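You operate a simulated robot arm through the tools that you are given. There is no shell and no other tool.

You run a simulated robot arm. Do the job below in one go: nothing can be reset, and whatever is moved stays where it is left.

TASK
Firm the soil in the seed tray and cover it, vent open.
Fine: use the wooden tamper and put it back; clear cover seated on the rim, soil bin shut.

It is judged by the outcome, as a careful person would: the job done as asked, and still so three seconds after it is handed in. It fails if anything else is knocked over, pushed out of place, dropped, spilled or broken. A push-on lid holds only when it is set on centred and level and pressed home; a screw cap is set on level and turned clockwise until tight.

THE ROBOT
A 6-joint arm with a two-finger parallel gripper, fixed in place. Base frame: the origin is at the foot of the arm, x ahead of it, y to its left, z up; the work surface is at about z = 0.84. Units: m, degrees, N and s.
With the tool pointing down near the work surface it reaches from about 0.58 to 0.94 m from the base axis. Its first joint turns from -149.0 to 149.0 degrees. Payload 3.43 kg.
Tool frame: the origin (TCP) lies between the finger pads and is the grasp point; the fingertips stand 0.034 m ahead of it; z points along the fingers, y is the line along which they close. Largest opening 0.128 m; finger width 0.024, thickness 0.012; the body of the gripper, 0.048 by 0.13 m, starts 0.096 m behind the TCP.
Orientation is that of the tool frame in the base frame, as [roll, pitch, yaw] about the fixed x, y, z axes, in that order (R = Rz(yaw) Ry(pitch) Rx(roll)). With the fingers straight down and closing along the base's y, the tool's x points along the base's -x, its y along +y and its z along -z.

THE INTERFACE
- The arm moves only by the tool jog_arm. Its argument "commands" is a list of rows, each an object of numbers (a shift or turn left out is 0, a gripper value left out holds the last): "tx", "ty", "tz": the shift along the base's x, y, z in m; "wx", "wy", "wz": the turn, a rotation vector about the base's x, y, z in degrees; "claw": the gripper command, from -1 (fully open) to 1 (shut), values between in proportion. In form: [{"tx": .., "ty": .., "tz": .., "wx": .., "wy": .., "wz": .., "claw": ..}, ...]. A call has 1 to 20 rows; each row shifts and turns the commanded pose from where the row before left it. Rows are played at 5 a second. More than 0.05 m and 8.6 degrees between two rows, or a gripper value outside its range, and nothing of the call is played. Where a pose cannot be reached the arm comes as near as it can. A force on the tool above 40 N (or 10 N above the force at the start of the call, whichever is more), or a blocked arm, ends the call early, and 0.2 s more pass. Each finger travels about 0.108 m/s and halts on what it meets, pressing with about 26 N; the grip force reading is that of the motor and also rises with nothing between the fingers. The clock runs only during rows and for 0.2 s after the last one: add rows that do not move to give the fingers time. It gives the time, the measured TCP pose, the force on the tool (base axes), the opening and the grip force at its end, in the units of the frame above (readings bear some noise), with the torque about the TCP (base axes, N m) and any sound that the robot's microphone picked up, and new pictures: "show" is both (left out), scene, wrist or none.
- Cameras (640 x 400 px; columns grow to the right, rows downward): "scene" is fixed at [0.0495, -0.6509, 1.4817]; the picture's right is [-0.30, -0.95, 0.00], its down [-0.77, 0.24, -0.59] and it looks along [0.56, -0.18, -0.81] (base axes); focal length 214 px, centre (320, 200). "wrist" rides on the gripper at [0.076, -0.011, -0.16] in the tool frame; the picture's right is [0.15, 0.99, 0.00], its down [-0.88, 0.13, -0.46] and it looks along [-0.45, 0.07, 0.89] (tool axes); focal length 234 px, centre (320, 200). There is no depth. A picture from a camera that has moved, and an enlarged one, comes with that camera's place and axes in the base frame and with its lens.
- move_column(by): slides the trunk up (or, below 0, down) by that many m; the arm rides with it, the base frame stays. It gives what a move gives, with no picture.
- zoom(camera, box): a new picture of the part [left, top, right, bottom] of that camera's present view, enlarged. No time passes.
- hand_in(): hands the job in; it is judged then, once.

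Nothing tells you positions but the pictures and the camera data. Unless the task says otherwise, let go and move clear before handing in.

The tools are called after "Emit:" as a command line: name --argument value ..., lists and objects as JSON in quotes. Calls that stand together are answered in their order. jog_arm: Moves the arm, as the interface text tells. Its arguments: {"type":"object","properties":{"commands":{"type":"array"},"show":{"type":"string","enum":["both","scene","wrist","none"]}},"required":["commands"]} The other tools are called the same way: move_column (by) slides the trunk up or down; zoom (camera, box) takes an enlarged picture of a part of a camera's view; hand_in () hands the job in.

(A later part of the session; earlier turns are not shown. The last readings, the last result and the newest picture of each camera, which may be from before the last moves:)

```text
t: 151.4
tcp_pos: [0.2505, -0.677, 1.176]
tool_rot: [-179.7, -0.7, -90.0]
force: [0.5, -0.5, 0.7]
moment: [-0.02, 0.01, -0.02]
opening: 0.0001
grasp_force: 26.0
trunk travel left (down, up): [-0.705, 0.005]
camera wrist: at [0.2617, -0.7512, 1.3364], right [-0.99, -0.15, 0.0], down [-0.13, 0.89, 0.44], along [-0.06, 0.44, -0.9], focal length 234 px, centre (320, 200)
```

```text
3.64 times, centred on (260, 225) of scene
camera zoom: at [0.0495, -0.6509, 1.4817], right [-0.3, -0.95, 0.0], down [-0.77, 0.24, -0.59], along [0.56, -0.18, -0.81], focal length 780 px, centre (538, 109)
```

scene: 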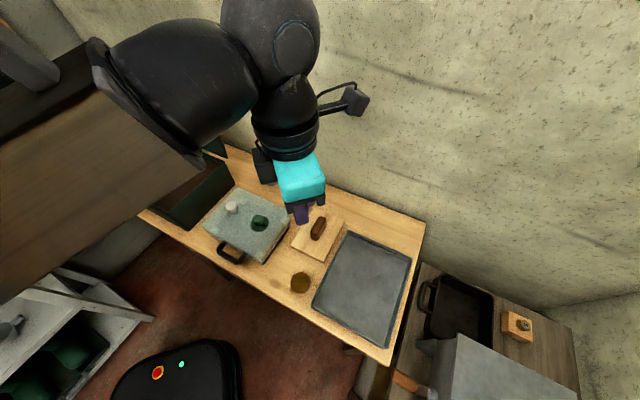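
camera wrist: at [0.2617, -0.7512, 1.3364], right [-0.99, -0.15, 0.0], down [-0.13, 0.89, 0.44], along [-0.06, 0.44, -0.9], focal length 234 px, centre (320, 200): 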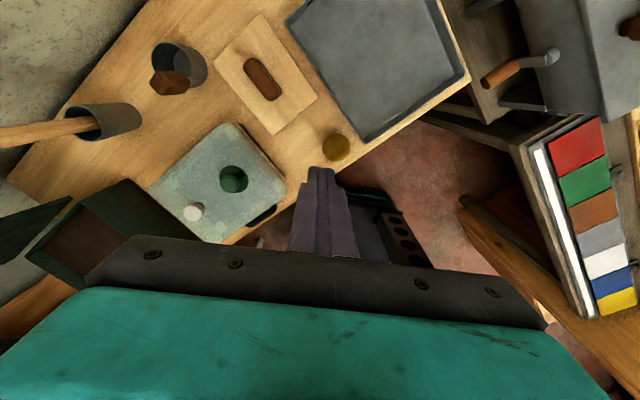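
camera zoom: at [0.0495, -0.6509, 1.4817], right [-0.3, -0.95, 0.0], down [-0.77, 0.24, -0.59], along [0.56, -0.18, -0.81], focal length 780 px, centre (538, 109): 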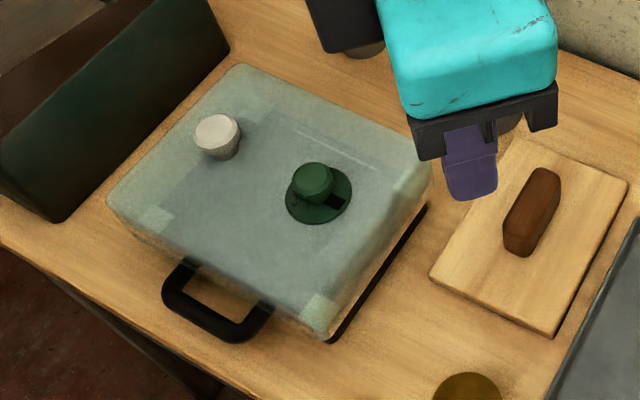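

The cover is seated. From the first images, the bin's lid hinges along the wall side, with its top edge near z 1.21 and leaning about 13° back. I'll bring the wrist camera over the bin to measure it.

Emit:
jog_arm --commands '[{"tx": 0.036, "ty": 0.025, "tz": 0.014, "wz": -5}, {"tx": 0.036, "ty": 0.025, "tz": 0.014, "wz": -5}, {"tx": 0.036, "ty": 0.025, "tz": 0.014, "wz": -5}, {"tx": 0.036, "ty": 0.025, "tz": 0.014, "wz": -5}, {"tx": 0.036, "ty": 0.025, "tz": 0.014, "wz": -5}, {"tx": 0.036, "ty": 0.025, "tz": 0.014, "wz": -5}, {"tx": 0.036, "ty": 0.025, "tz": 0.014, "wz": -5}, {"tx": 0.036, "ty": 0.025, "tz": 0.014, "wz": -5}, {"tx": 0.036, "ty": 0.025, "tz": 0.014, "wz": -5}, {"wy": -0.5, "wx": 0.4}, {}]'

Emit:
zoom --camera "scene" --box '[100, 30, 320, 250]'

```text
t: 153.8
tcp_pos: [0.5766, -0.4504, 1.2996]
tool_rot: [-179.7, -0.1, -135.0]
force: [-0.4, 0.7, -0.4]
moment: [-0.02, -0.02, 0.0]
opening: 0.0001
grasp_force: 26.1
trunk travel left (down, up): [-0.705, 0.005]
camera wrist: at [0.5311, -0.5105, 1.4596], right [-0.8, 0.6, -0.01], down [0.53, 0.72, 0.45], along [0.28, 0.36, -0.89], focal length 234 px, centre (320, 200)
```

scene: 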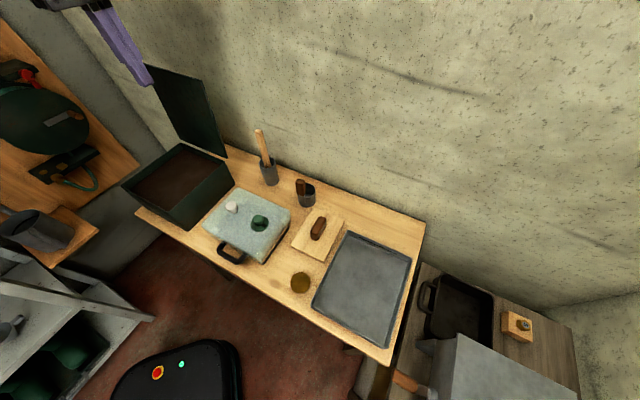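
wrist: 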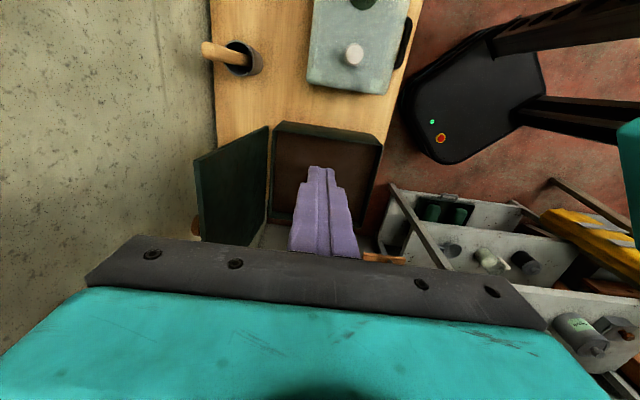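

```text
1.82 times, centred on (210, 140) of scene
camera zoom: at [0.0495, -0.6509, 1.4817], right [-0.3, -0.95, 0.0], down [-0.77, 0.24, -0.59], along [0.56, -0.18, -0.81], focal length 390 px, centre (520, 309)
```

zoom: 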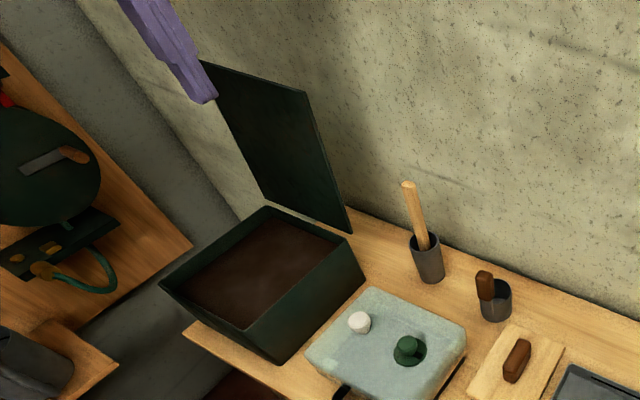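

Both cameras now see the bin and its lid. I'll zoom the wrist view for measurements.

Emit:
zoom --camera "wrist" --box '[170, 90, 400, 260]'

Emit:
zoom --camera "scene" --box '[115, 50, 245, 240]'

```text
2.35 times, centred on (285, 175) of wrist
camera zoom: at [0.5311, -0.5105, 1.4596], right [-0.8, 0.6, -0.01], down [0.53, 0.72, 0.45], along [0.28, 0.36, -0.89], focal length 551 px, centre (402, 259)
```

zoom: 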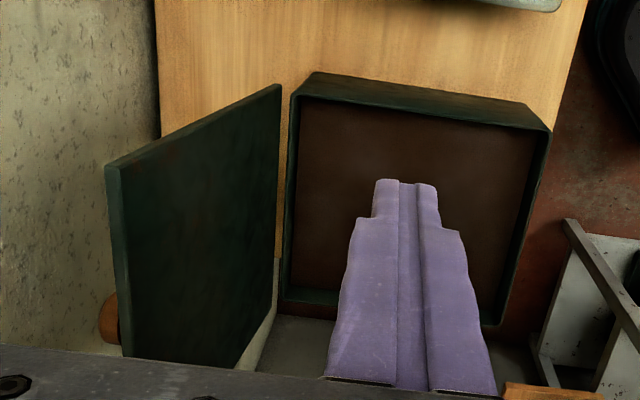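

```text
2.11 times, centred on (180, 145) of scene
camera zoom: at [0.0495, -0.6509, 1.4817], right [-0.3, -0.95, 0.0], down [-0.77, 0.24, -0.59], along [0.56, -0.18, -0.81], focal length 452 px, centre (615, 316)
```

zoom: 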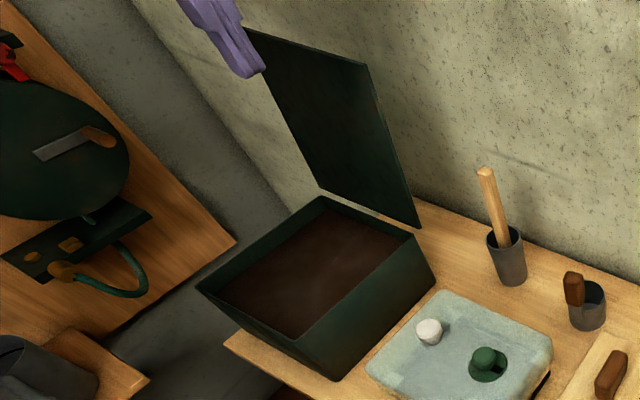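

Lid near edge: hinge at about (0.665, -0.509, 0.97), top at (0.693, -0.532, 1.21), leaning about 8° back and roughly 0.23 m wide. I'll straddle the top edge with open fingers, one behind and one in front to brake it. First I'll move above it.

Emit:
jog_arm --commands '[{"claw": -0.4, "tx": 0.03, "ty": -0.003}, {"tx": 0.03, "ty": -0.003}, {"tx": 0.03, "ty": -0.003}, {"tx": 0.03, "ty": -0.003}, {"tx": 0.03, "ty": -0.004}, {"tx": 0.0257, "ty": -0.003}, {}, {}]'

Emit:
zoom --camera "wrist" --box '[180, 90, 460, 260]'

Emit:
zoom --camera "scene" --box '[80, 0, 280, 200]'

```text
t: 155.7
tcp_pos: [0.7499, -0.4668, 1.2973]
tool_rot: [-179.6, -0.1, -135.0]
force: [0.1, 0.3, 0.0]
moment: [0.0, -0.03, -0.02]
opening: 0.0894
grasp_force: 0.0
trunk travel left (down, up): [-0.705, 0.005]
camera wrist: at [0.7039, -0.5272, 1.4566], right [-0.8, 0.6, -0.01], down [0.53, 0.72, 0.45], along [0.28, 0.36, -0.89], focal length 234 px, centre (320, 200)
```

scene: 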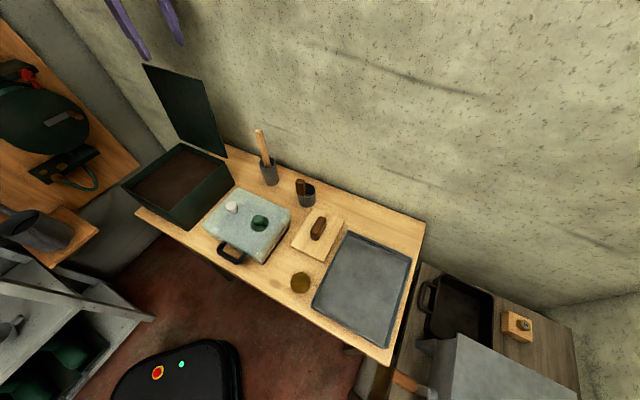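
wrist: 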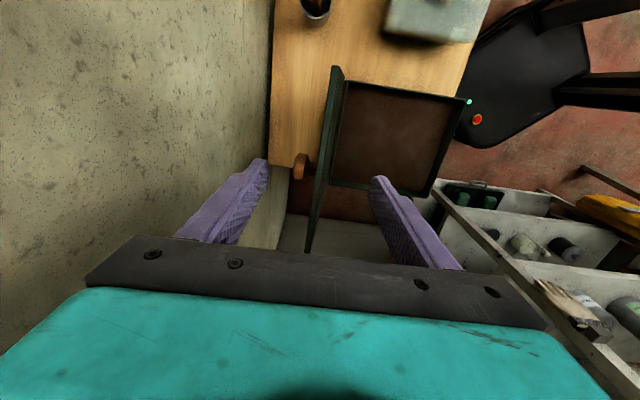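

```text
2.29 times, centred on (320, 175) of wrist
camera zoom: at [0.7039, -0.5272, 1.4566], right [-0.8, 0.6, -0.01], down [0.53, 0.72, 0.45], along [0.28, 0.36, -0.89], focal length 535 px, centre (320, 257)
```

zoom: 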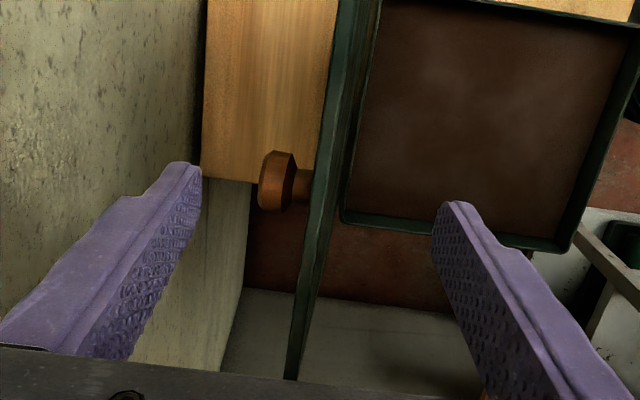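

```text
2.00 times, centred on (180, 100) of scene
camera zoom: at [0.0495, -0.6509, 1.4817], right [-0.3, -0.95, 0.0], down [-0.77, 0.24, -0.59], along [0.56, -0.18, -0.81], focal length 429 px, centre (600, 400)
```

zoom: 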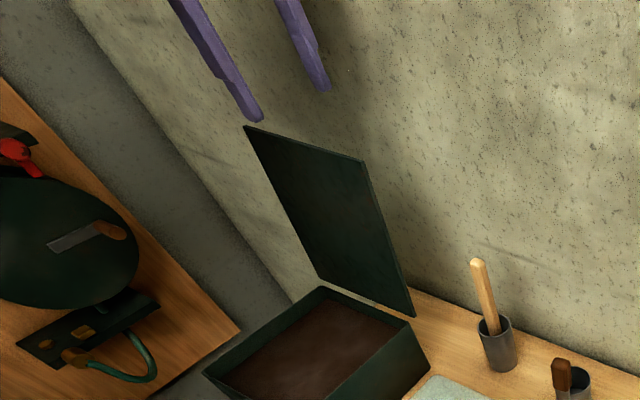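

The lid runs neatly between the fingers, and there's a wooden knob on its outer face near the middle. I'll shift 3 cm to avoid that knob, lower over the edge, and narrow the fingers around it.

Emit:
jog_arm --commands '[{"tx": -0.0212, "ty": -0.0212, "wx": 0.3, "wy": 0.1}, {"tz": -0.03}, {"tz": -0.03}, {"tz": -0.02}, {}, {"claw": 0.0}, {"claw": 0.2}, {}]'

Emit:
zoom --camera "wrist" --box '[180, 90, 460, 260]'

Emit:
zoom --camera "scene" --box '[80, 0, 280, 200]'

```text
t: 157.4
tcp_pos: [0.7344, -0.4914, 1.2174]
tool_rot: [-179.9, 0.1, -135.0]
force: [-0.3, -0.5, 0.4]
moment: [0.03, -0.02, 0.0]
opening: 0.0514
grasp_force: 0.0
trunk travel left (down, up): [-0.705, 0.005]
camera wrist: at [0.688, -0.5529, 1.3771], right [-0.8, 0.6, 0.0], down [0.53, 0.72, 0.46], along [0.27, 0.37, -0.89], focal length 234 px, centre (320, 200)
```

scene: 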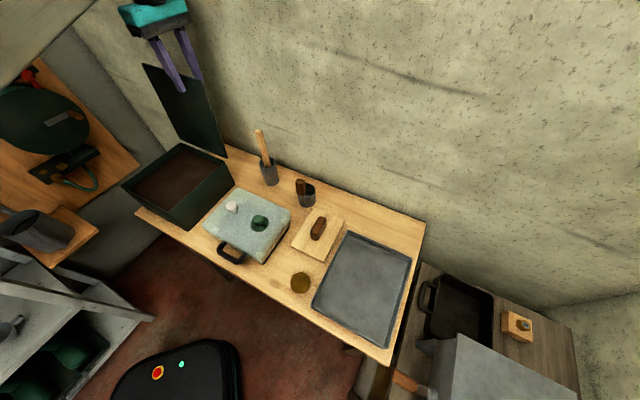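
wrist: 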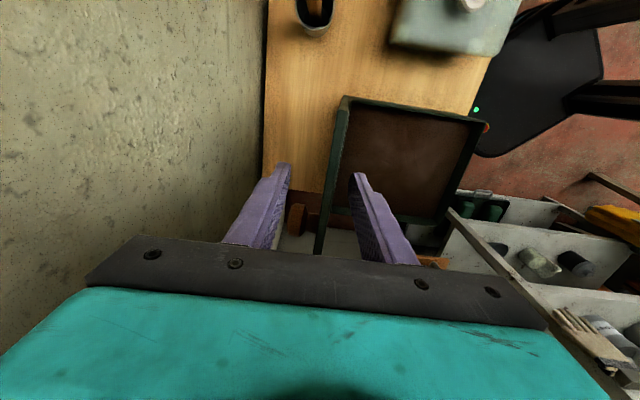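

```text
2.29 times, centred on (320, 175) of wrist
camera zoom: at [0.688, -0.5529, 1.3771], right [-0.8, 0.6, 0.0], down [0.53, 0.72, 0.46], along [0.27, 0.37, -0.89], focal length 535 px, centre (320, 257)
```

zoom: 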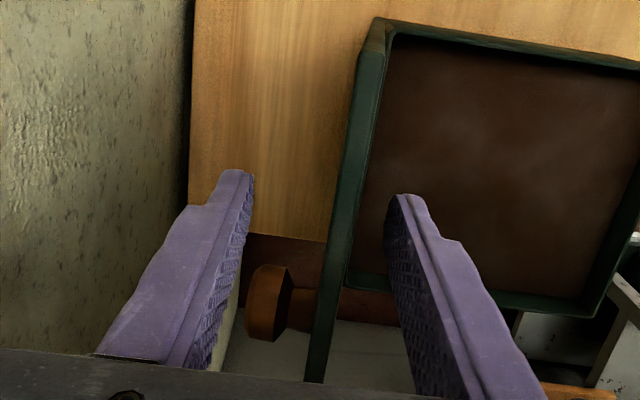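

```text
2.00 times, centred on (180, 100) of scene
camera zoom: at [0.0495, -0.6509, 1.4817], right [-0.3, -0.95, 0.0], down [-0.77, 0.24, -0.59], along [0.56, -0.18, -0.81], focal length 429 px, centre (600, 400)
```

zoom: 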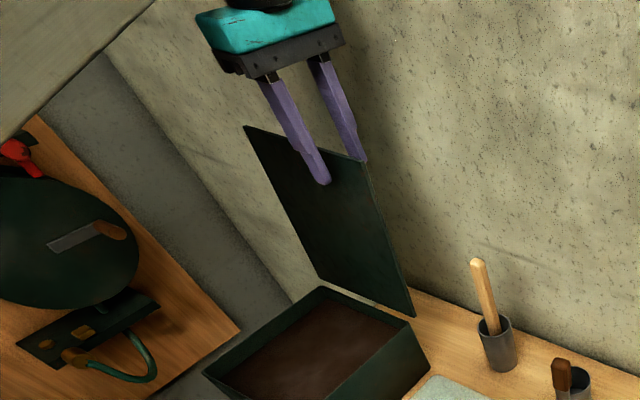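

The fingers straddle the lid edge. I'll narrow them to about 2.6 cm and swing the edge slowly along its arc toward the robot, tilting the tool with the lid so both fingers keep control of it.

Emit:
jog_arm --commands '[{"claw": 0.45}, {"claw": 0.58}, {}]' --show "none"

Emit:
jog_arm --commands '[{"tx": -0.0092, "ty": 0.0092, "tz": 0.0012}, {"tx": -0.0092, "ty": 0.0092, "tz": 0.0012}, {"tx": -0.0185, "ty": 0.0185, "tz": -0.0003, "wx": -2.6, "wy": -2.6}, {}]'

```text
t: 158.2
tcp_pos: [0.7332, -0.4916, 1.2185]
tool_rot: [-179.8, 0.2, -135.0]
force: [0.4, 0.0, 0.0]
moment: [0.02, 0.0, 0.01]
opening: 0.0268
grasp_force: 0.1
trunk travel left (down, up): [-0.705, 0.005]
```

```text
t: 159.2
tcp_pos: [0.6934, -0.4542, 1.22]
tool_rot: [-176.2, 0.0, -135.0]
force: [-0.2, -0.3, -0.7]
moment: [0.02, -0.03, 0.02]
opening: 0.0269
grasp_force: 0.1
trunk travel left (down, up): [-0.705, 0.005]
camera wrist: at [0.6405, -0.5079, 1.3796], right [-0.8, 0.59, -0.07], down [0.51, 0.74, 0.45], along [0.31, 0.33, -0.89], focal length 234 px, centre (320, 200)
```

scene: 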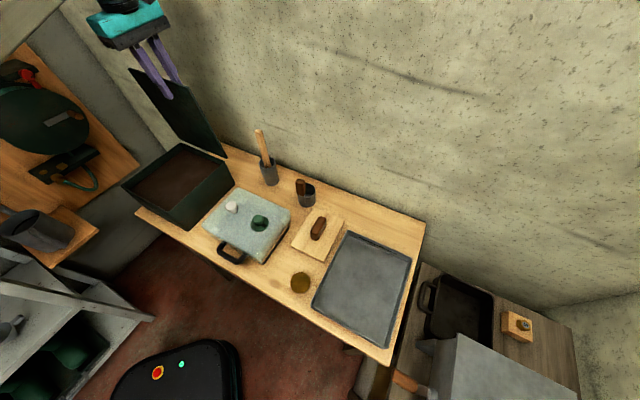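
wrist: 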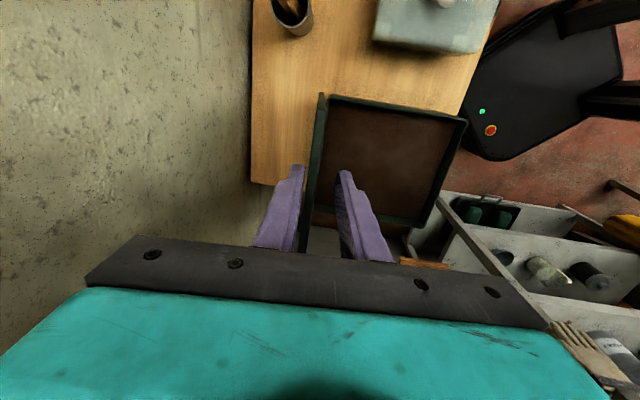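

The lid is following with almost no resistance and is now near vertical. I'll continue along the arc.

Emit:
jog_arm --commands '[{"tx": -0.0184, "ty": 0.0184, "tz": -0.0031, "wx": -4.24, "wy": -4.24}, {"tx": -0.018, "ty": 0.018, "tz": -0.0058, "wx": -4.24, "wy": -4.24}, {"tx": -0.0175, "ty": 0.0175, "tz": -0.0084, "wx": -4.24, "wy": -4.24}, {}]'

Emit:
zoom --camera "scene" --box '[60, 0, 260, 220]'

```text
t: 160.2
tcp_pos: [0.6386, -0.3994, 1.2059]
tool_rot: [-158.2, 0.1, -135.0]
force: [-0.1, -0.4, -0.5]
moment: [0.01, 0.01, -0.01]
opening: 0.0268
grasp_force: 0.1
trunk travel left (down, up): [-0.705, 0.005]
camera wrist: at [0.55, -0.4183, 1.357], right [-0.75, 0.55, -0.37], down [0.42, 0.83, 0.38], along [0.51, 0.13, -0.85], focal length 234 px, centre (320, 200)
```

scene: 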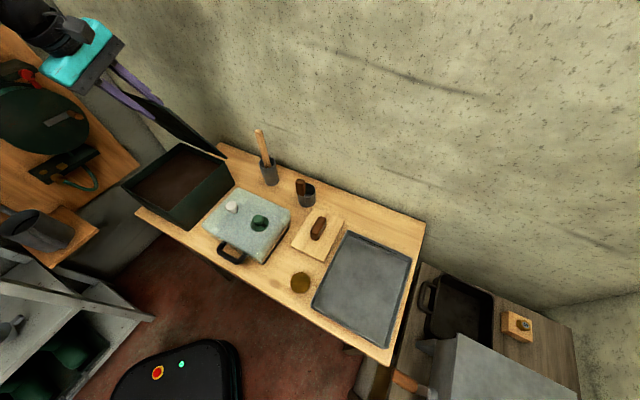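
wrist: 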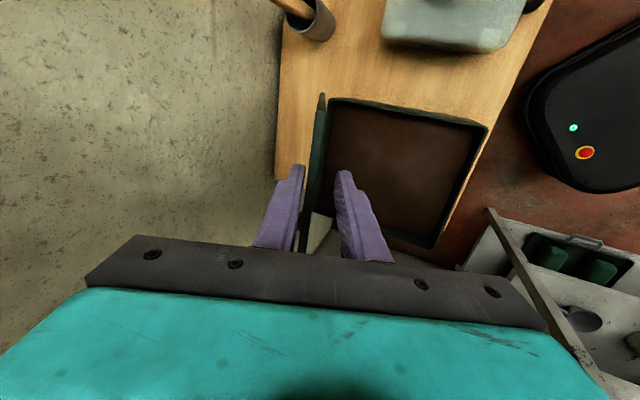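

```text
1.82 times, centred on (160, 110) of scene
camera zoom: at [0.0495, -0.6509, 1.4817], right [-0.3, -0.95, 0.0], down [-0.77, 0.24, -0.59], along [0.56, -0.18, -0.81], focal length 390 px, centre (611, 364)
```

zoom: 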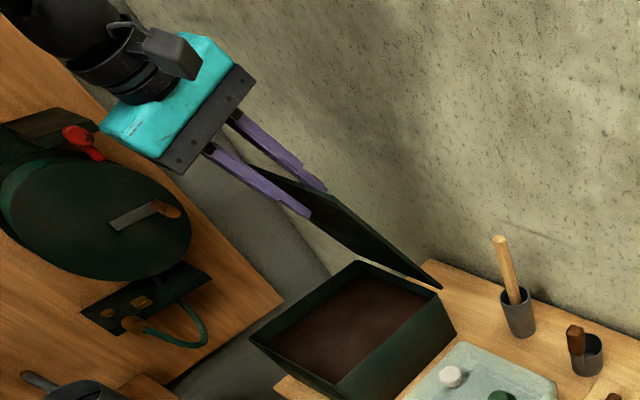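

The lid stays against the rear finger and isn't falling. Continuing.

Emit:
jog_arm --commands '[{"tx": -0.0168, "ty": 0.0168, "tz": -0.0109, "wx": -4.24, "wy": -4.24}, {"tx": -0.0159, "ty": 0.0159, "tz": -0.0134, "wx": -4.24, "wy": -4.24}, {"tx": -0.0148, "ty": 0.0148, "tz": -0.0157, "wx": -4.24, "wy": -4.24}, {}]'

Emit:
zoom --camera "scene" --box '[60, 20, 260, 240]'

```text
t: 161.2
tcp_pos: [0.6043, -0.3572, 1.1702]
tool_rot: [-140.2, -0.1, -135.0]
force: [0.2, -0.2, 0.1]
moment: [0.02, 0.0, 0.0]
opening: 0.0266
grasp_force: 0.1
out of reach, approached as far as the arm can: row 3
trunk travel left (down, up): [-0.705, 0.005]
camera wrist: at [0.4858, -0.3443, 1.2989], right [-0.64, 0.43, -0.63], down [0.35, 0.9, 0.27], along [0.68, -0.05, -0.73], focal length 234 px, centre (320, 200)
```

scene: 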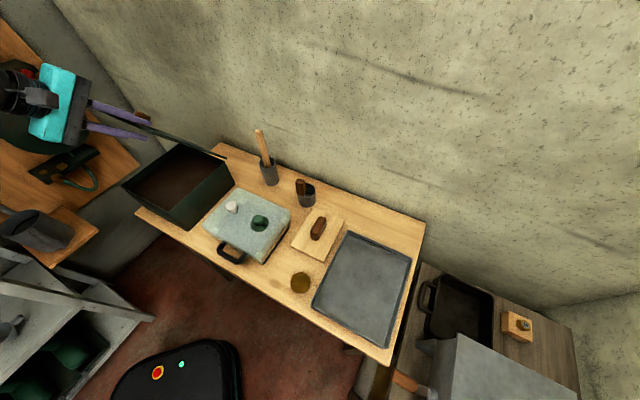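
wrist: 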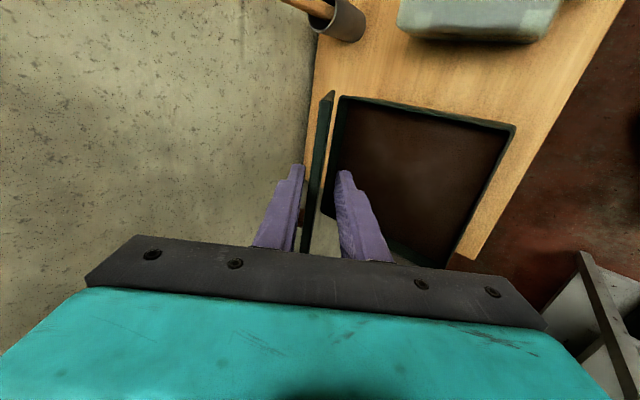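

```text
1.82 times, centred on (160, 130) of scene
camera zoom: at [0.0495, -0.6509, 1.4817], right [-0.3, -0.95, 0.0], down [-0.77, 0.24, -0.59], along [0.56, -0.18, -0.81], focal length 390 px, centre (611, 327)
```

zoom: 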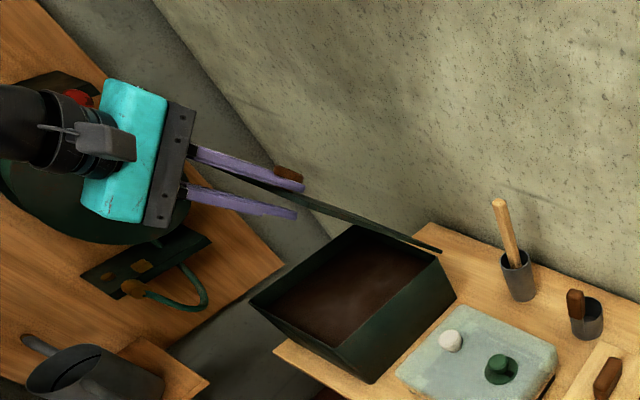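

The arm can't fold further inward, with the lid at about 50° and holding itself by hinge friction. I'll open the fingers, slide out sideways off its near edge, then press it down from above.

Emit:
jog_arm --commands '[{"claw": 0.3}, {"claw": 0.1}, {}]' --show "both"

Emit:
zoom --camera "scene" --box '[60, 20, 260, 240]'

```text
t: 162.1
tcp_pos: [0.6043, -0.3576, 1.1694]
tool_rot: [-140.4, -0.1, -135.0]
force: [0.0, -0.6, 0.3]
moment: [-0.01, -0.01, -0.03]
opening: 0.0578
grasp_force: 0.1
trunk travel left (down, up): [-0.705, 0.005]
camera wrist: at [0.486, -0.3444, 1.2989], right [-0.64, 0.44, -0.63], down [0.35, 0.9, 0.27], along [0.68, -0.05, -0.73], focal length 234 px, centre (320, 200)
```

scene: 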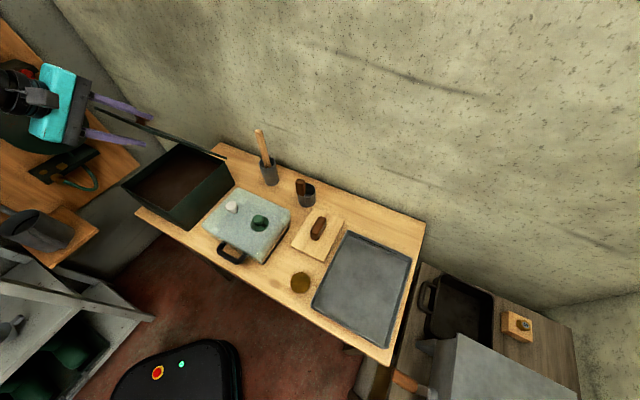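
wrist: 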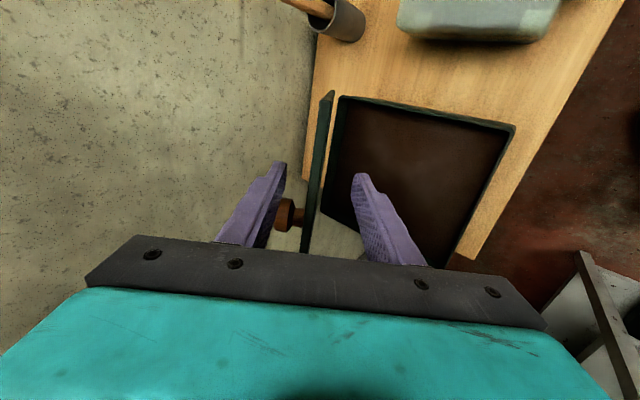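

```text
1.82 times, centred on (160, 130) of scene
camera zoom: at [0.0495, -0.6509, 1.4817], right [-0.3, -0.95, 0.0], down [-0.77, 0.24, -0.59], along [0.56, -0.18, -0.81], focal length 390 px, centre (611, 327)
```

zoom: 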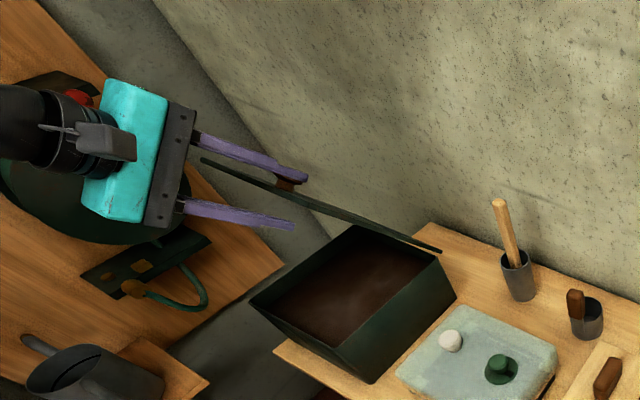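

The lid holds itself. I'll slide out sideways, straighten the tool, and close the fingers.

Emit:
jog_arm --commands '[{"tx": -0.022, "ty": -0.022}, {"tx": -0.022, "ty": -0.022}, {"tx": -0.024, "ty": -0.024}, {"wx": 4.01, "wy": 4.01, "tz": 0.01}, {"wx": 4.01, "wy": 4.01, "tz": 0.01}, {"wx": 4.01, "wy": 4.01, "tz": 0.01}, {"wx": 4.01, "wy": 4.01, "tz": 0.01}, {"wx": 4.01, "wy": 4.01, "tz": 0.01}, {"wx": 4.01, "wy": 4.01, "tz": 0.01}, {"wx": 4.01, "wy": 4.01, "tz": 0.01, "claw": 1}, {}, {}]'

Emit:
zoom --camera "scene" --box '[80, 20, 280, 240]'

```text
t: 164.7
tcp_pos: [0.5502, -0.4383, 1.2446]
tool_rot: [-179.9, 0.1, -135.1]
force: [0.0, 0.2, -0.1]
moment: [0.0, 0.0, 0.01]
opening: 0.0001
grasp_force: 26.2
out of reach, approached as far as the arm can: row 1, 2, 3
trunk travel left (down, up): [-0.705, 0.005]
camera wrist: at [0.5041, -0.4993, 1.4034], right [-0.8, 0.6, 0.0], down [0.53, 0.71, 0.46], along [0.27, 0.37, -0.89], focal length 234 px, centre (320, 200)
```

scene: 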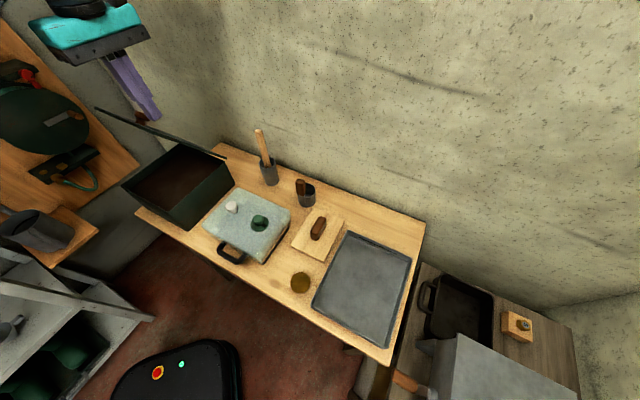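
wrist: 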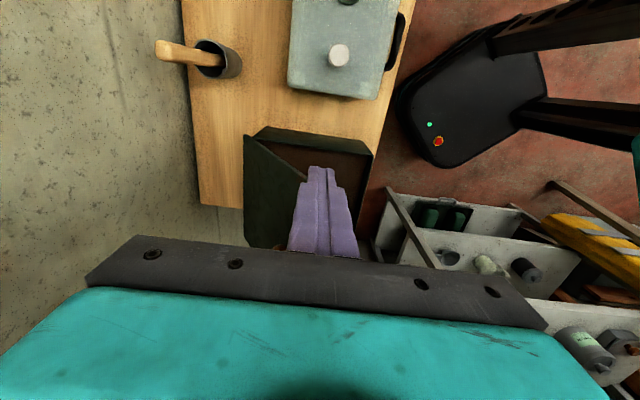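

```text
1.82 times, centred on (180, 130) of scene
camera zoom: at [0.0495, -0.6509, 1.4817], right [-0.3, -0.95, 0.0], down [-0.77, 0.24, -0.59], along [0.56, -0.18, -0.81], focal length 390 px, centre (574, 327)
```

zoom: 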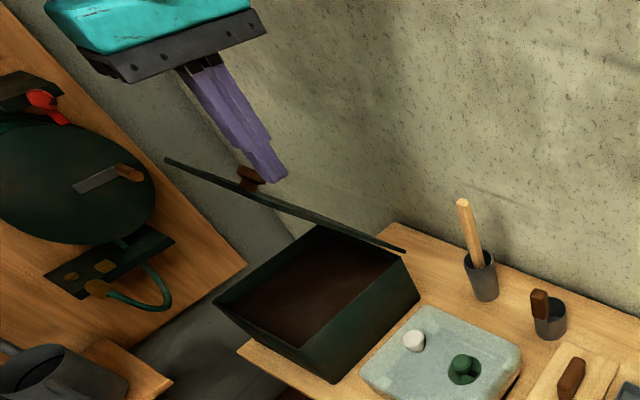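

The lid is holding at about 45–50° and the tool is vertical with closed fingers. I'll move over the lid's outer face, clear of its knob, and start pressing down gently.

Emit:
jog_arm --commands '[{"tx": 0.0212, "ty": 0.0212}, {"tx": 0.0212, "ty": 0.0212}, {"tx": 0.0212, "ty": 0.0212}, {}, {"tz": -0.02}, {"tz": -0.02}, {"tz": -0.01}, {"tz": -0.01}, {}]'

Emit:
zoom --camera "scene" --box '[80, 20, 280, 240]'

Emit:
zoom --camera "wrist" --box '[200, 90, 440, 260]'

```text
t: 166.3
tcp_pos: [0.6072, -0.3678, 1.1988]
tool_rot: [179.6, 0.1, -134.9]
force: [-14.2, 12.7, 23.0]
moment: [0.4, 0.75, -0.2]
opening: 0.0
grasp_force: 26.3
trunk travel left (down, up): [-0.705, 0.005]
stopped in row 8: the force on the tool passed its limit at 48 N (the readings are from after the stop); the commanded pose is now the measured one
camera wrist: at [0.5628, -0.4298, 1.3582], right [-0.8, 0.59, 0.01], down [0.53, 0.71, 0.46], along [0.27, 0.37, -0.89], focal length 234 px, centre (320, 200)
```

scene: 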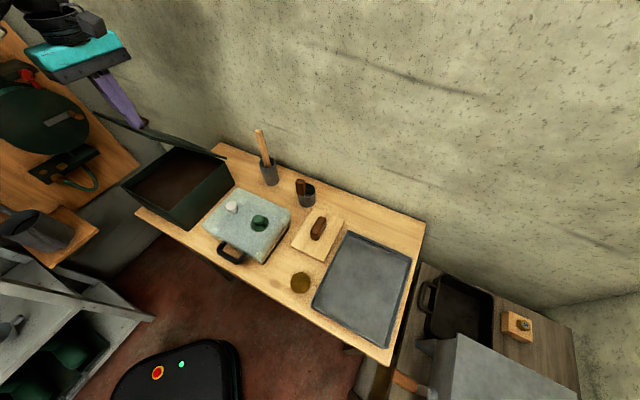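
wrist: 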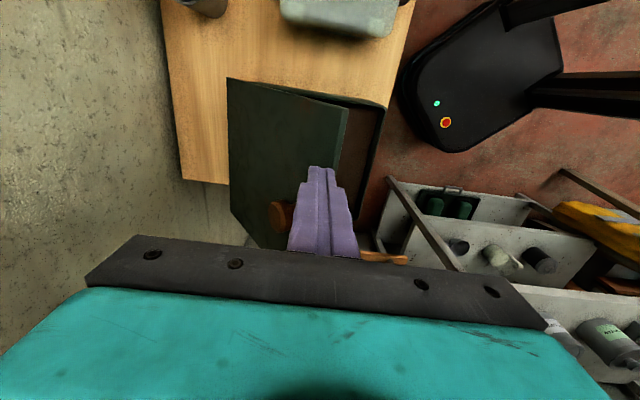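

```text
1.82 times, centred on (180, 130) of scene
camera zoom: at [0.0495, -0.6509, 1.4817], right [-0.3, -0.95, 0.0], down [-0.77, 0.24, -0.59], along [0.56, -0.18, -0.81], focal length 390 px, centre (574, 327)
```

zoom: 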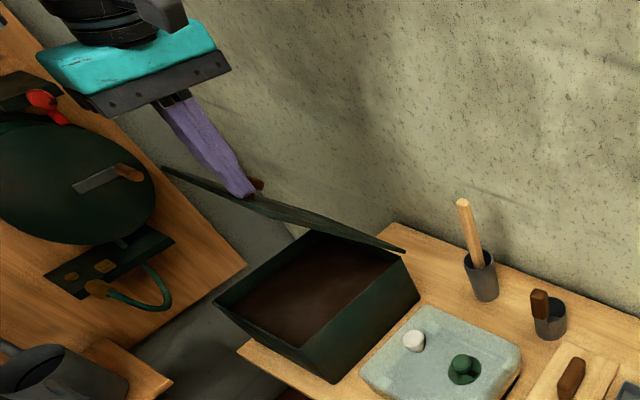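

```text
2.35 times, centred on (320, 175) of wrist
camera zoom: at [0.5628, -0.4298, 1.3582], right [-0.8, 0.59, 0.01], down [0.53, 0.71, 0.46], along [0.27, 0.37, -0.89], focal length 551 px, centre (320, 259)
```

zoom: 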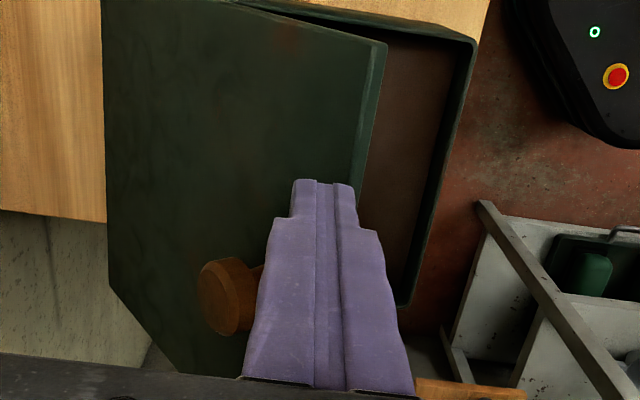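

The fingertip landed on the lid's front edge, pushing it toward the hinge. I'll lift, move 5 cm further toward the wall so I push on the face instead, and try again.

Emit:
jog_arm --commands '[{"tz": 0.01}, {"tz": 0.03}, {"tx": 0.018, "ty": -0.018}, {"tx": 0.02, "ty": -0.02}, {}, {"tz": -0.03}, {"tz": -0.02}, {"tz": -0.01}, {}]'

Emit:
zoom --camera "scene" --box '[80, 20, 280, 240]'

Emit:
zoom --camera "wrist" --box '[200, 90, 440, 260]'

```text
t: 168.3
tcp_pos: [0.6482, -0.411, 1.1739]
tool_rot: [179.6, 0.2, -134.9]
force: [0.4, -1.0, -0.3]
moment: [0.01, -0.01, 0.0]
opening: 0.0
grasp_force: 25.7
trunk travel left (down, up): [-0.705, 0.005]
camera wrist: at [0.6039, -0.4725, 1.333], right [-0.8, 0.6, 0.01], down [0.53, 0.71, 0.46], along [0.27, 0.37, -0.89], focal length 234 px, centre (320, 200)
```

scene: 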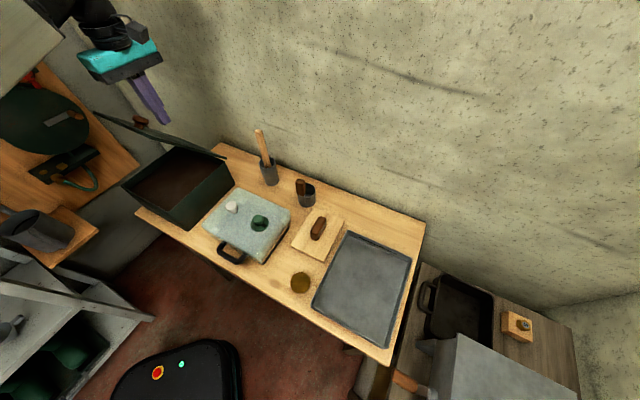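
wrist: 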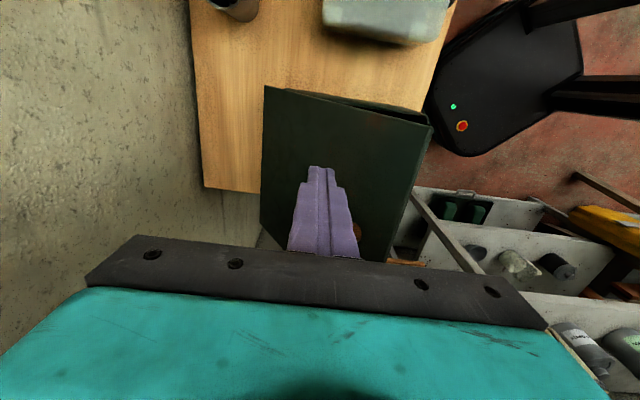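

```text
1.82 times, centred on (180, 130) of scene
camera zoom: at [0.0495, -0.6509, 1.4817], right [-0.3, -0.95, 0.0], down [-0.77, 0.24, -0.59], along [0.56, -0.18, -0.81], focal length 390 px, centre (574, 327)
```

zoom: 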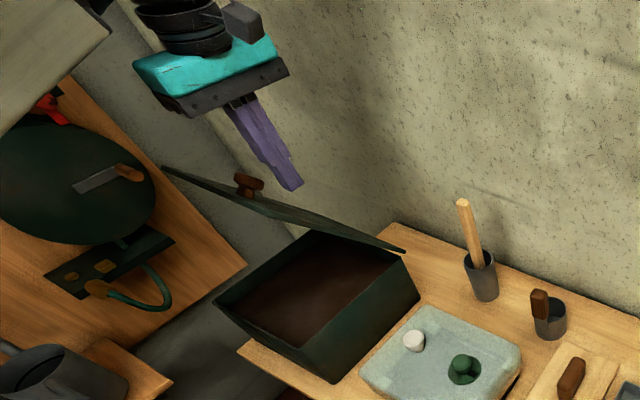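

```text
2.35 times, centred on (320, 175) of wrist
camera zoom: at [0.6039, -0.4725, 1.333], right [-0.8, 0.6, 0.01], down [0.53, 0.71, 0.46], along [0.27, 0.37, -0.89], focal length 551 px, centre (320, 259)
```

zoom: 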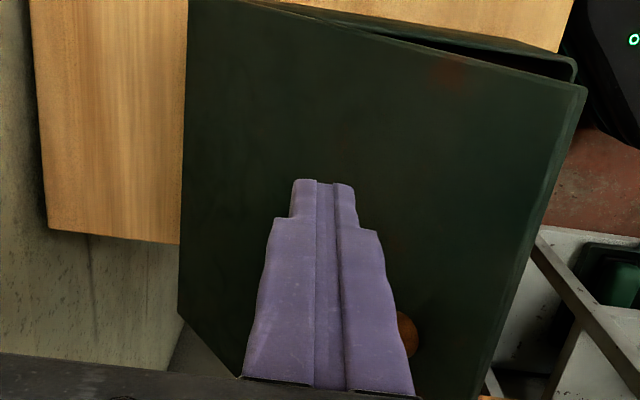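

Now I'm above the lid face. I'll shift 2.5 cm inward and lower until contact, then keep pushing down along the closing motion.

Emit:
jog_arm --commands '[{"tx": -0.0177, "ty": 0.0177}, {"tz": -0.02}, {"tz": -0.015}, {"tz": -0.01}, {"tz": -0.01}, {}]' --show "none"

Emit:
jog_arm --commands '[{"tz": -0.01}, {"tz": -0.01}, {"tz": -0.01}, {}]'

Emit:
zoom --camera "scene" --box '[80, 20, 280, 240]'

```text
t: 169.7
tcp_pos: [0.6302, -0.3897, 1.1194]
tool_rot: [179.6, 0.1, -134.8]
force: [-0.3, 1.0, 0.2]
moment: [-0.01, -0.02, 0.01]
opening: 0.0
grasp_force: 25.4
trunk travel left (down, up): [-0.705, 0.005]
```

```text
t: 170.7
tcp_pos: [0.6301, -0.3928, 1.089]
tool_rot: [179.8, 0.1, -134.9]
force: [-0.5, 0.2, 1.0]
moment: [-0.02, 0.01, -0.03]
opening: 0.0002
grasp_force: 26.3
trunk travel left (down, up): [-0.705, 0.005]
camera wrist: at [0.5858, -0.4538, 1.249], right [-0.8, 0.6, 0.01], down [0.53, 0.71, 0.46], along [0.27, 0.37, -0.89], focal length 234 px, centre (320, 200)
```

scene: 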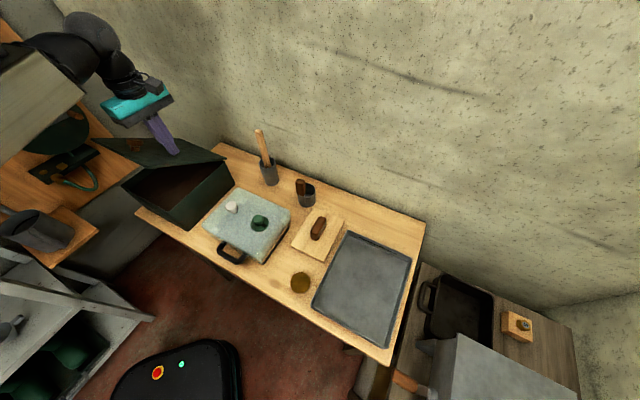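
wrist: 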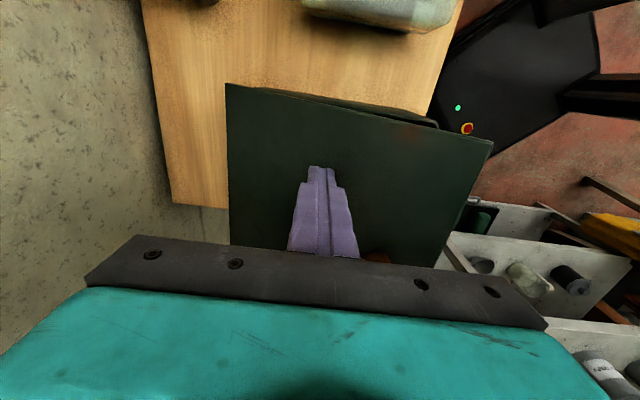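

```text
1.82 times, centred on (180, 130) of scene
camera zoom: at [0.0495, -0.6509, 1.4817], right [-0.3, -0.95, 0.0], down [-0.77, 0.24, -0.59], along [0.56, -0.18, -0.81], focal length 390 px, centre (574, 327)
```

zoom: 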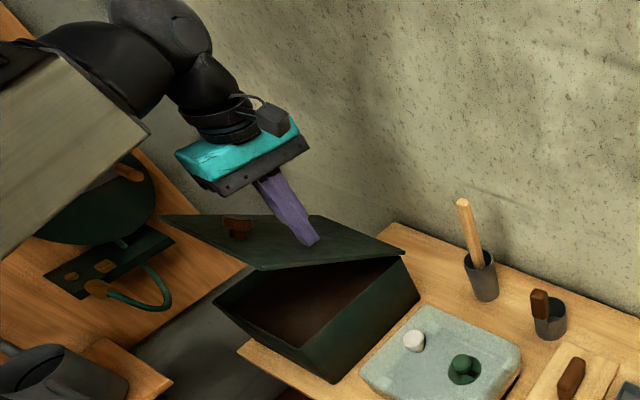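

The lid goes down smoothly with light force and is now around 35°. Continuing down while moving inward for better leverage.

Emit:
jog_arm --commands '[{"tz": -0.01, "tx": -0.006, "ty": 0.006}, {"tz": -0.01, "tx": -0.006, "ty": 0.006}, {"tz": -0.01, "tx": -0.006, "ty": 0.006}, {"tz": -0.01, "tx": -0.006, "ty": 0.006}, {"tz": -0.01, "tx": -0.006, "ty": 0.006}, {}]'

Emit:
zoom --camera "scene" --box '[80, 50, 280, 270]'

```text
t: 172.1
tcp_pos: [0.6019, -0.3614, 1.0381]
tool_rot: [179.6, 0.1, -134.9]
force: [-0.1, 0.1, 0.4]
moment: [-0.02, -0.03, 0.04]
opening: 0.0
grasp_force: 26.1
trunk travel left (down, up): [-0.705, 0.005]
camera wrist: at [0.5571, -0.4237, 1.1976], right [-0.8, 0.59, 0.01], down [0.53, 0.71, 0.46], along [0.27, 0.37, -0.89], focal length 234 px, centre (320, 200)
```

scene: 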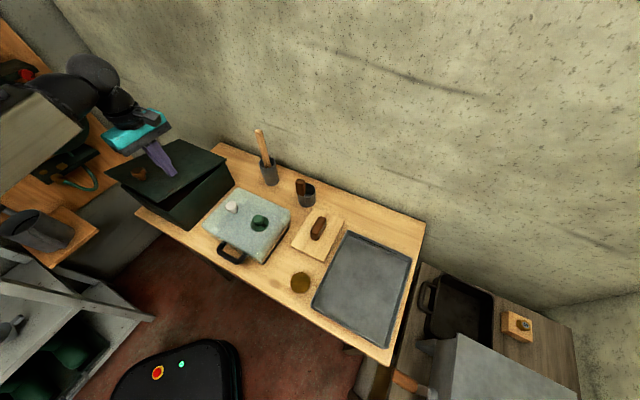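
wrist: 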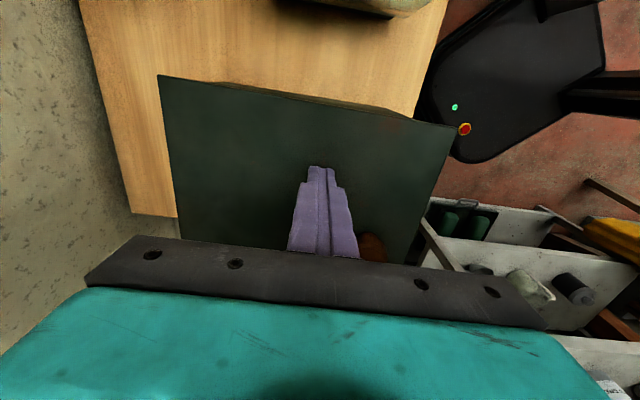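

```text
1.82 times, centred on (180, 160) of scene
camera zoom: at [0.0495, -0.6509, 1.4817], right [-0.3, -0.95, 0.0], down [-0.77, 0.24, -0.59], along [0.56, -0.18, -0.81], focal length 390 px, centre (574, 273)
```

zoom: 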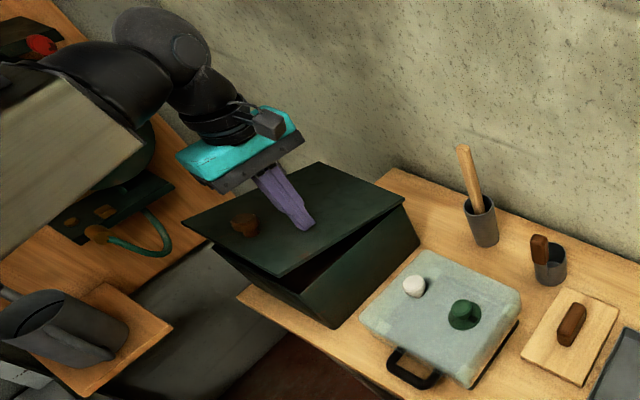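

Nearly shut. I'll continue in smaller steps until it seats.

Emit:
jog_arm --commands '[{"tz": -0.006, "tx": -0.003, "ty": 0.003}, {"tz": -0.006, "tx": -0.003, "ty": 0.003}, {"tz": -0.005, "tx": -0.002, "ty": 0.002}, {"tz": -0.004}, {}]' --show "none"

Emit:
jog_arm --commands '[{"tz": -0.003}, {"tz": -0.003}, {"tz": -0.002}, {}]'

Emit:
zoom --camera "scene" --box '[80, 80, 280, 280]'

```text
t: 173.3
tcp_pos: [0.5944, -0.3528, 1.0184]
tool_rot: [179.6, 0.1, -135.0]
force: [1.1, 0.7, -0.5]
moment: [-0.01, 0.0, 0.0]
opening: 0.0
grasp_force: 25.7
trunk travel left (down, up): [-0.705, 0.005]
```

```text
t: 174.3
tcp_pos: [0.595, -0.3544, 1.0111]
tool_rot: [179.7, 0.1, -134.9]
force: [-1.4, 0.0, 0.4]
moment: [0.0, 0.02, 0.01]
opening: 0.0
grasp_force: 26.0
trunk travel left (down, up): [-0.705, 0.005]
camera wrist: at [0.5496, -0.4152, 1.17], right [-0.8, 0.59, 0.01], down [0.53, 0.71, 0.46], along [0.27, 0.37, -0.89], focal length 234 px, centre (320, 200)
```

scene: 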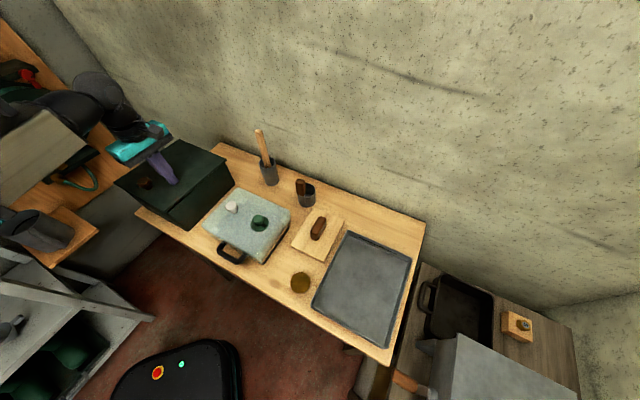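
wrist: 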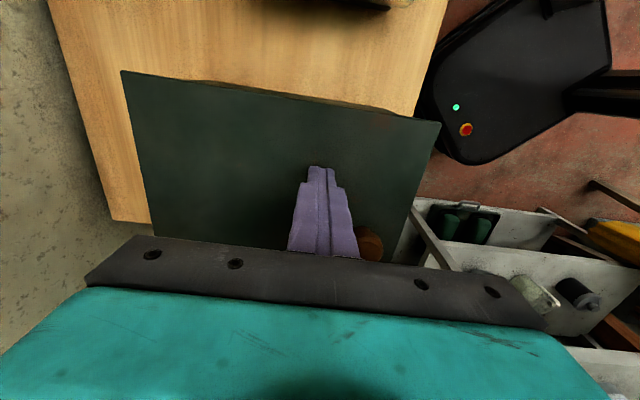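

```text
2.00 times, centred on (180, 180) of scene
camera zoom: at [0.0495, -0.6509, 1.4817], right [-0.3, -0.95, 0.0], down [-0.77, 0.24, -0.59], along [0.56, -0.18, -0.81], focal length 429 px, centre (600, 240)
```

zoom: 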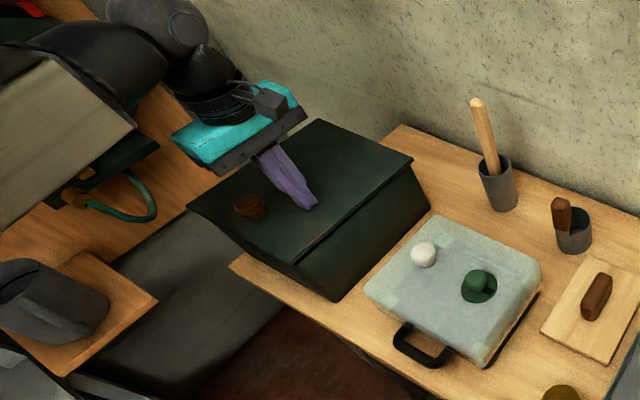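

Almost flush. I'll press a little further until it stops against the rim.

Emit:
jog_arm --commands '[{"tz": -0.003}, {"tz": -0.003}, {"tz": -0.002}, {}]' --show "none"

Emit:
jog_arm --commands '[{"tz": -0.002}, {"tz": -0.002}, {"tz": -0.002}, {}]' --show "scene"

Emit:
zoom --camera "scene" --box '[100, 120, 250, 250]'

```text
t: 175.3
tcp_pos: [0.5944, -0.3528, 1.0036]
tool_rot: [179.8, 0.2, -134.8]
force: [4.7, 2.0, 20.3]
moment: [-0.1, -0.03, -0.1]
opening: 0.0
grasp_force: 26.1
trunk travel left (down, up): [-0.705, 0.005]
```

```text
t: 175.8
tcp_pos: [0.5944, -0.3537, 1.0056]
tool_rot: [-179.8, 0.2, -134.9]
force: [-3.1, 4.3, 17.4]
moment: [-0.01, 0.26, -0.1]
opening: 0.0001
grasp_force: 25.9
trunk travel left (down, up): [-0.705, 0.005]
stopped in row 2: the force on the tool passed its limit at 44 N (the readings are from after the stop); the commanded pose is now the measured one
```

scene: 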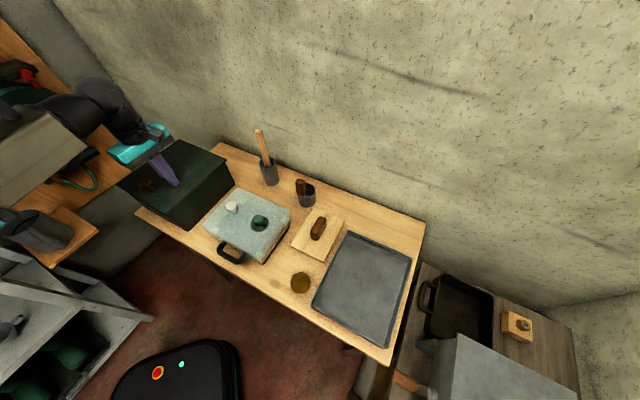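

```text
3.08 times, centred on (175, 185) of scene
camera zoom: at [0.0495, -0.6509, 1.4817], right [-0.3, -0.95, 0.0], down [-0.77, 0.24, -0.59], along [0.56, -0.18, -0.81], focal length 660 px, centre (766, 246)
```

zoom: 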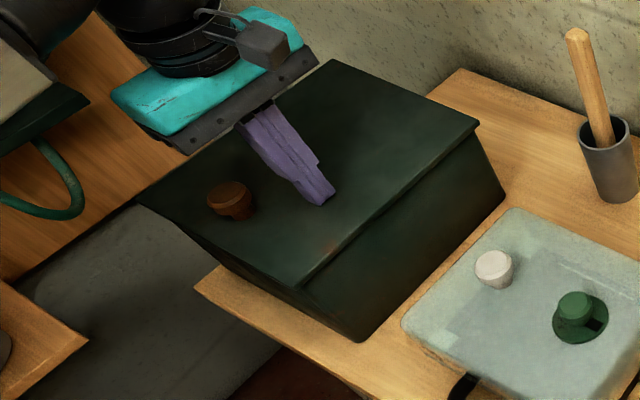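

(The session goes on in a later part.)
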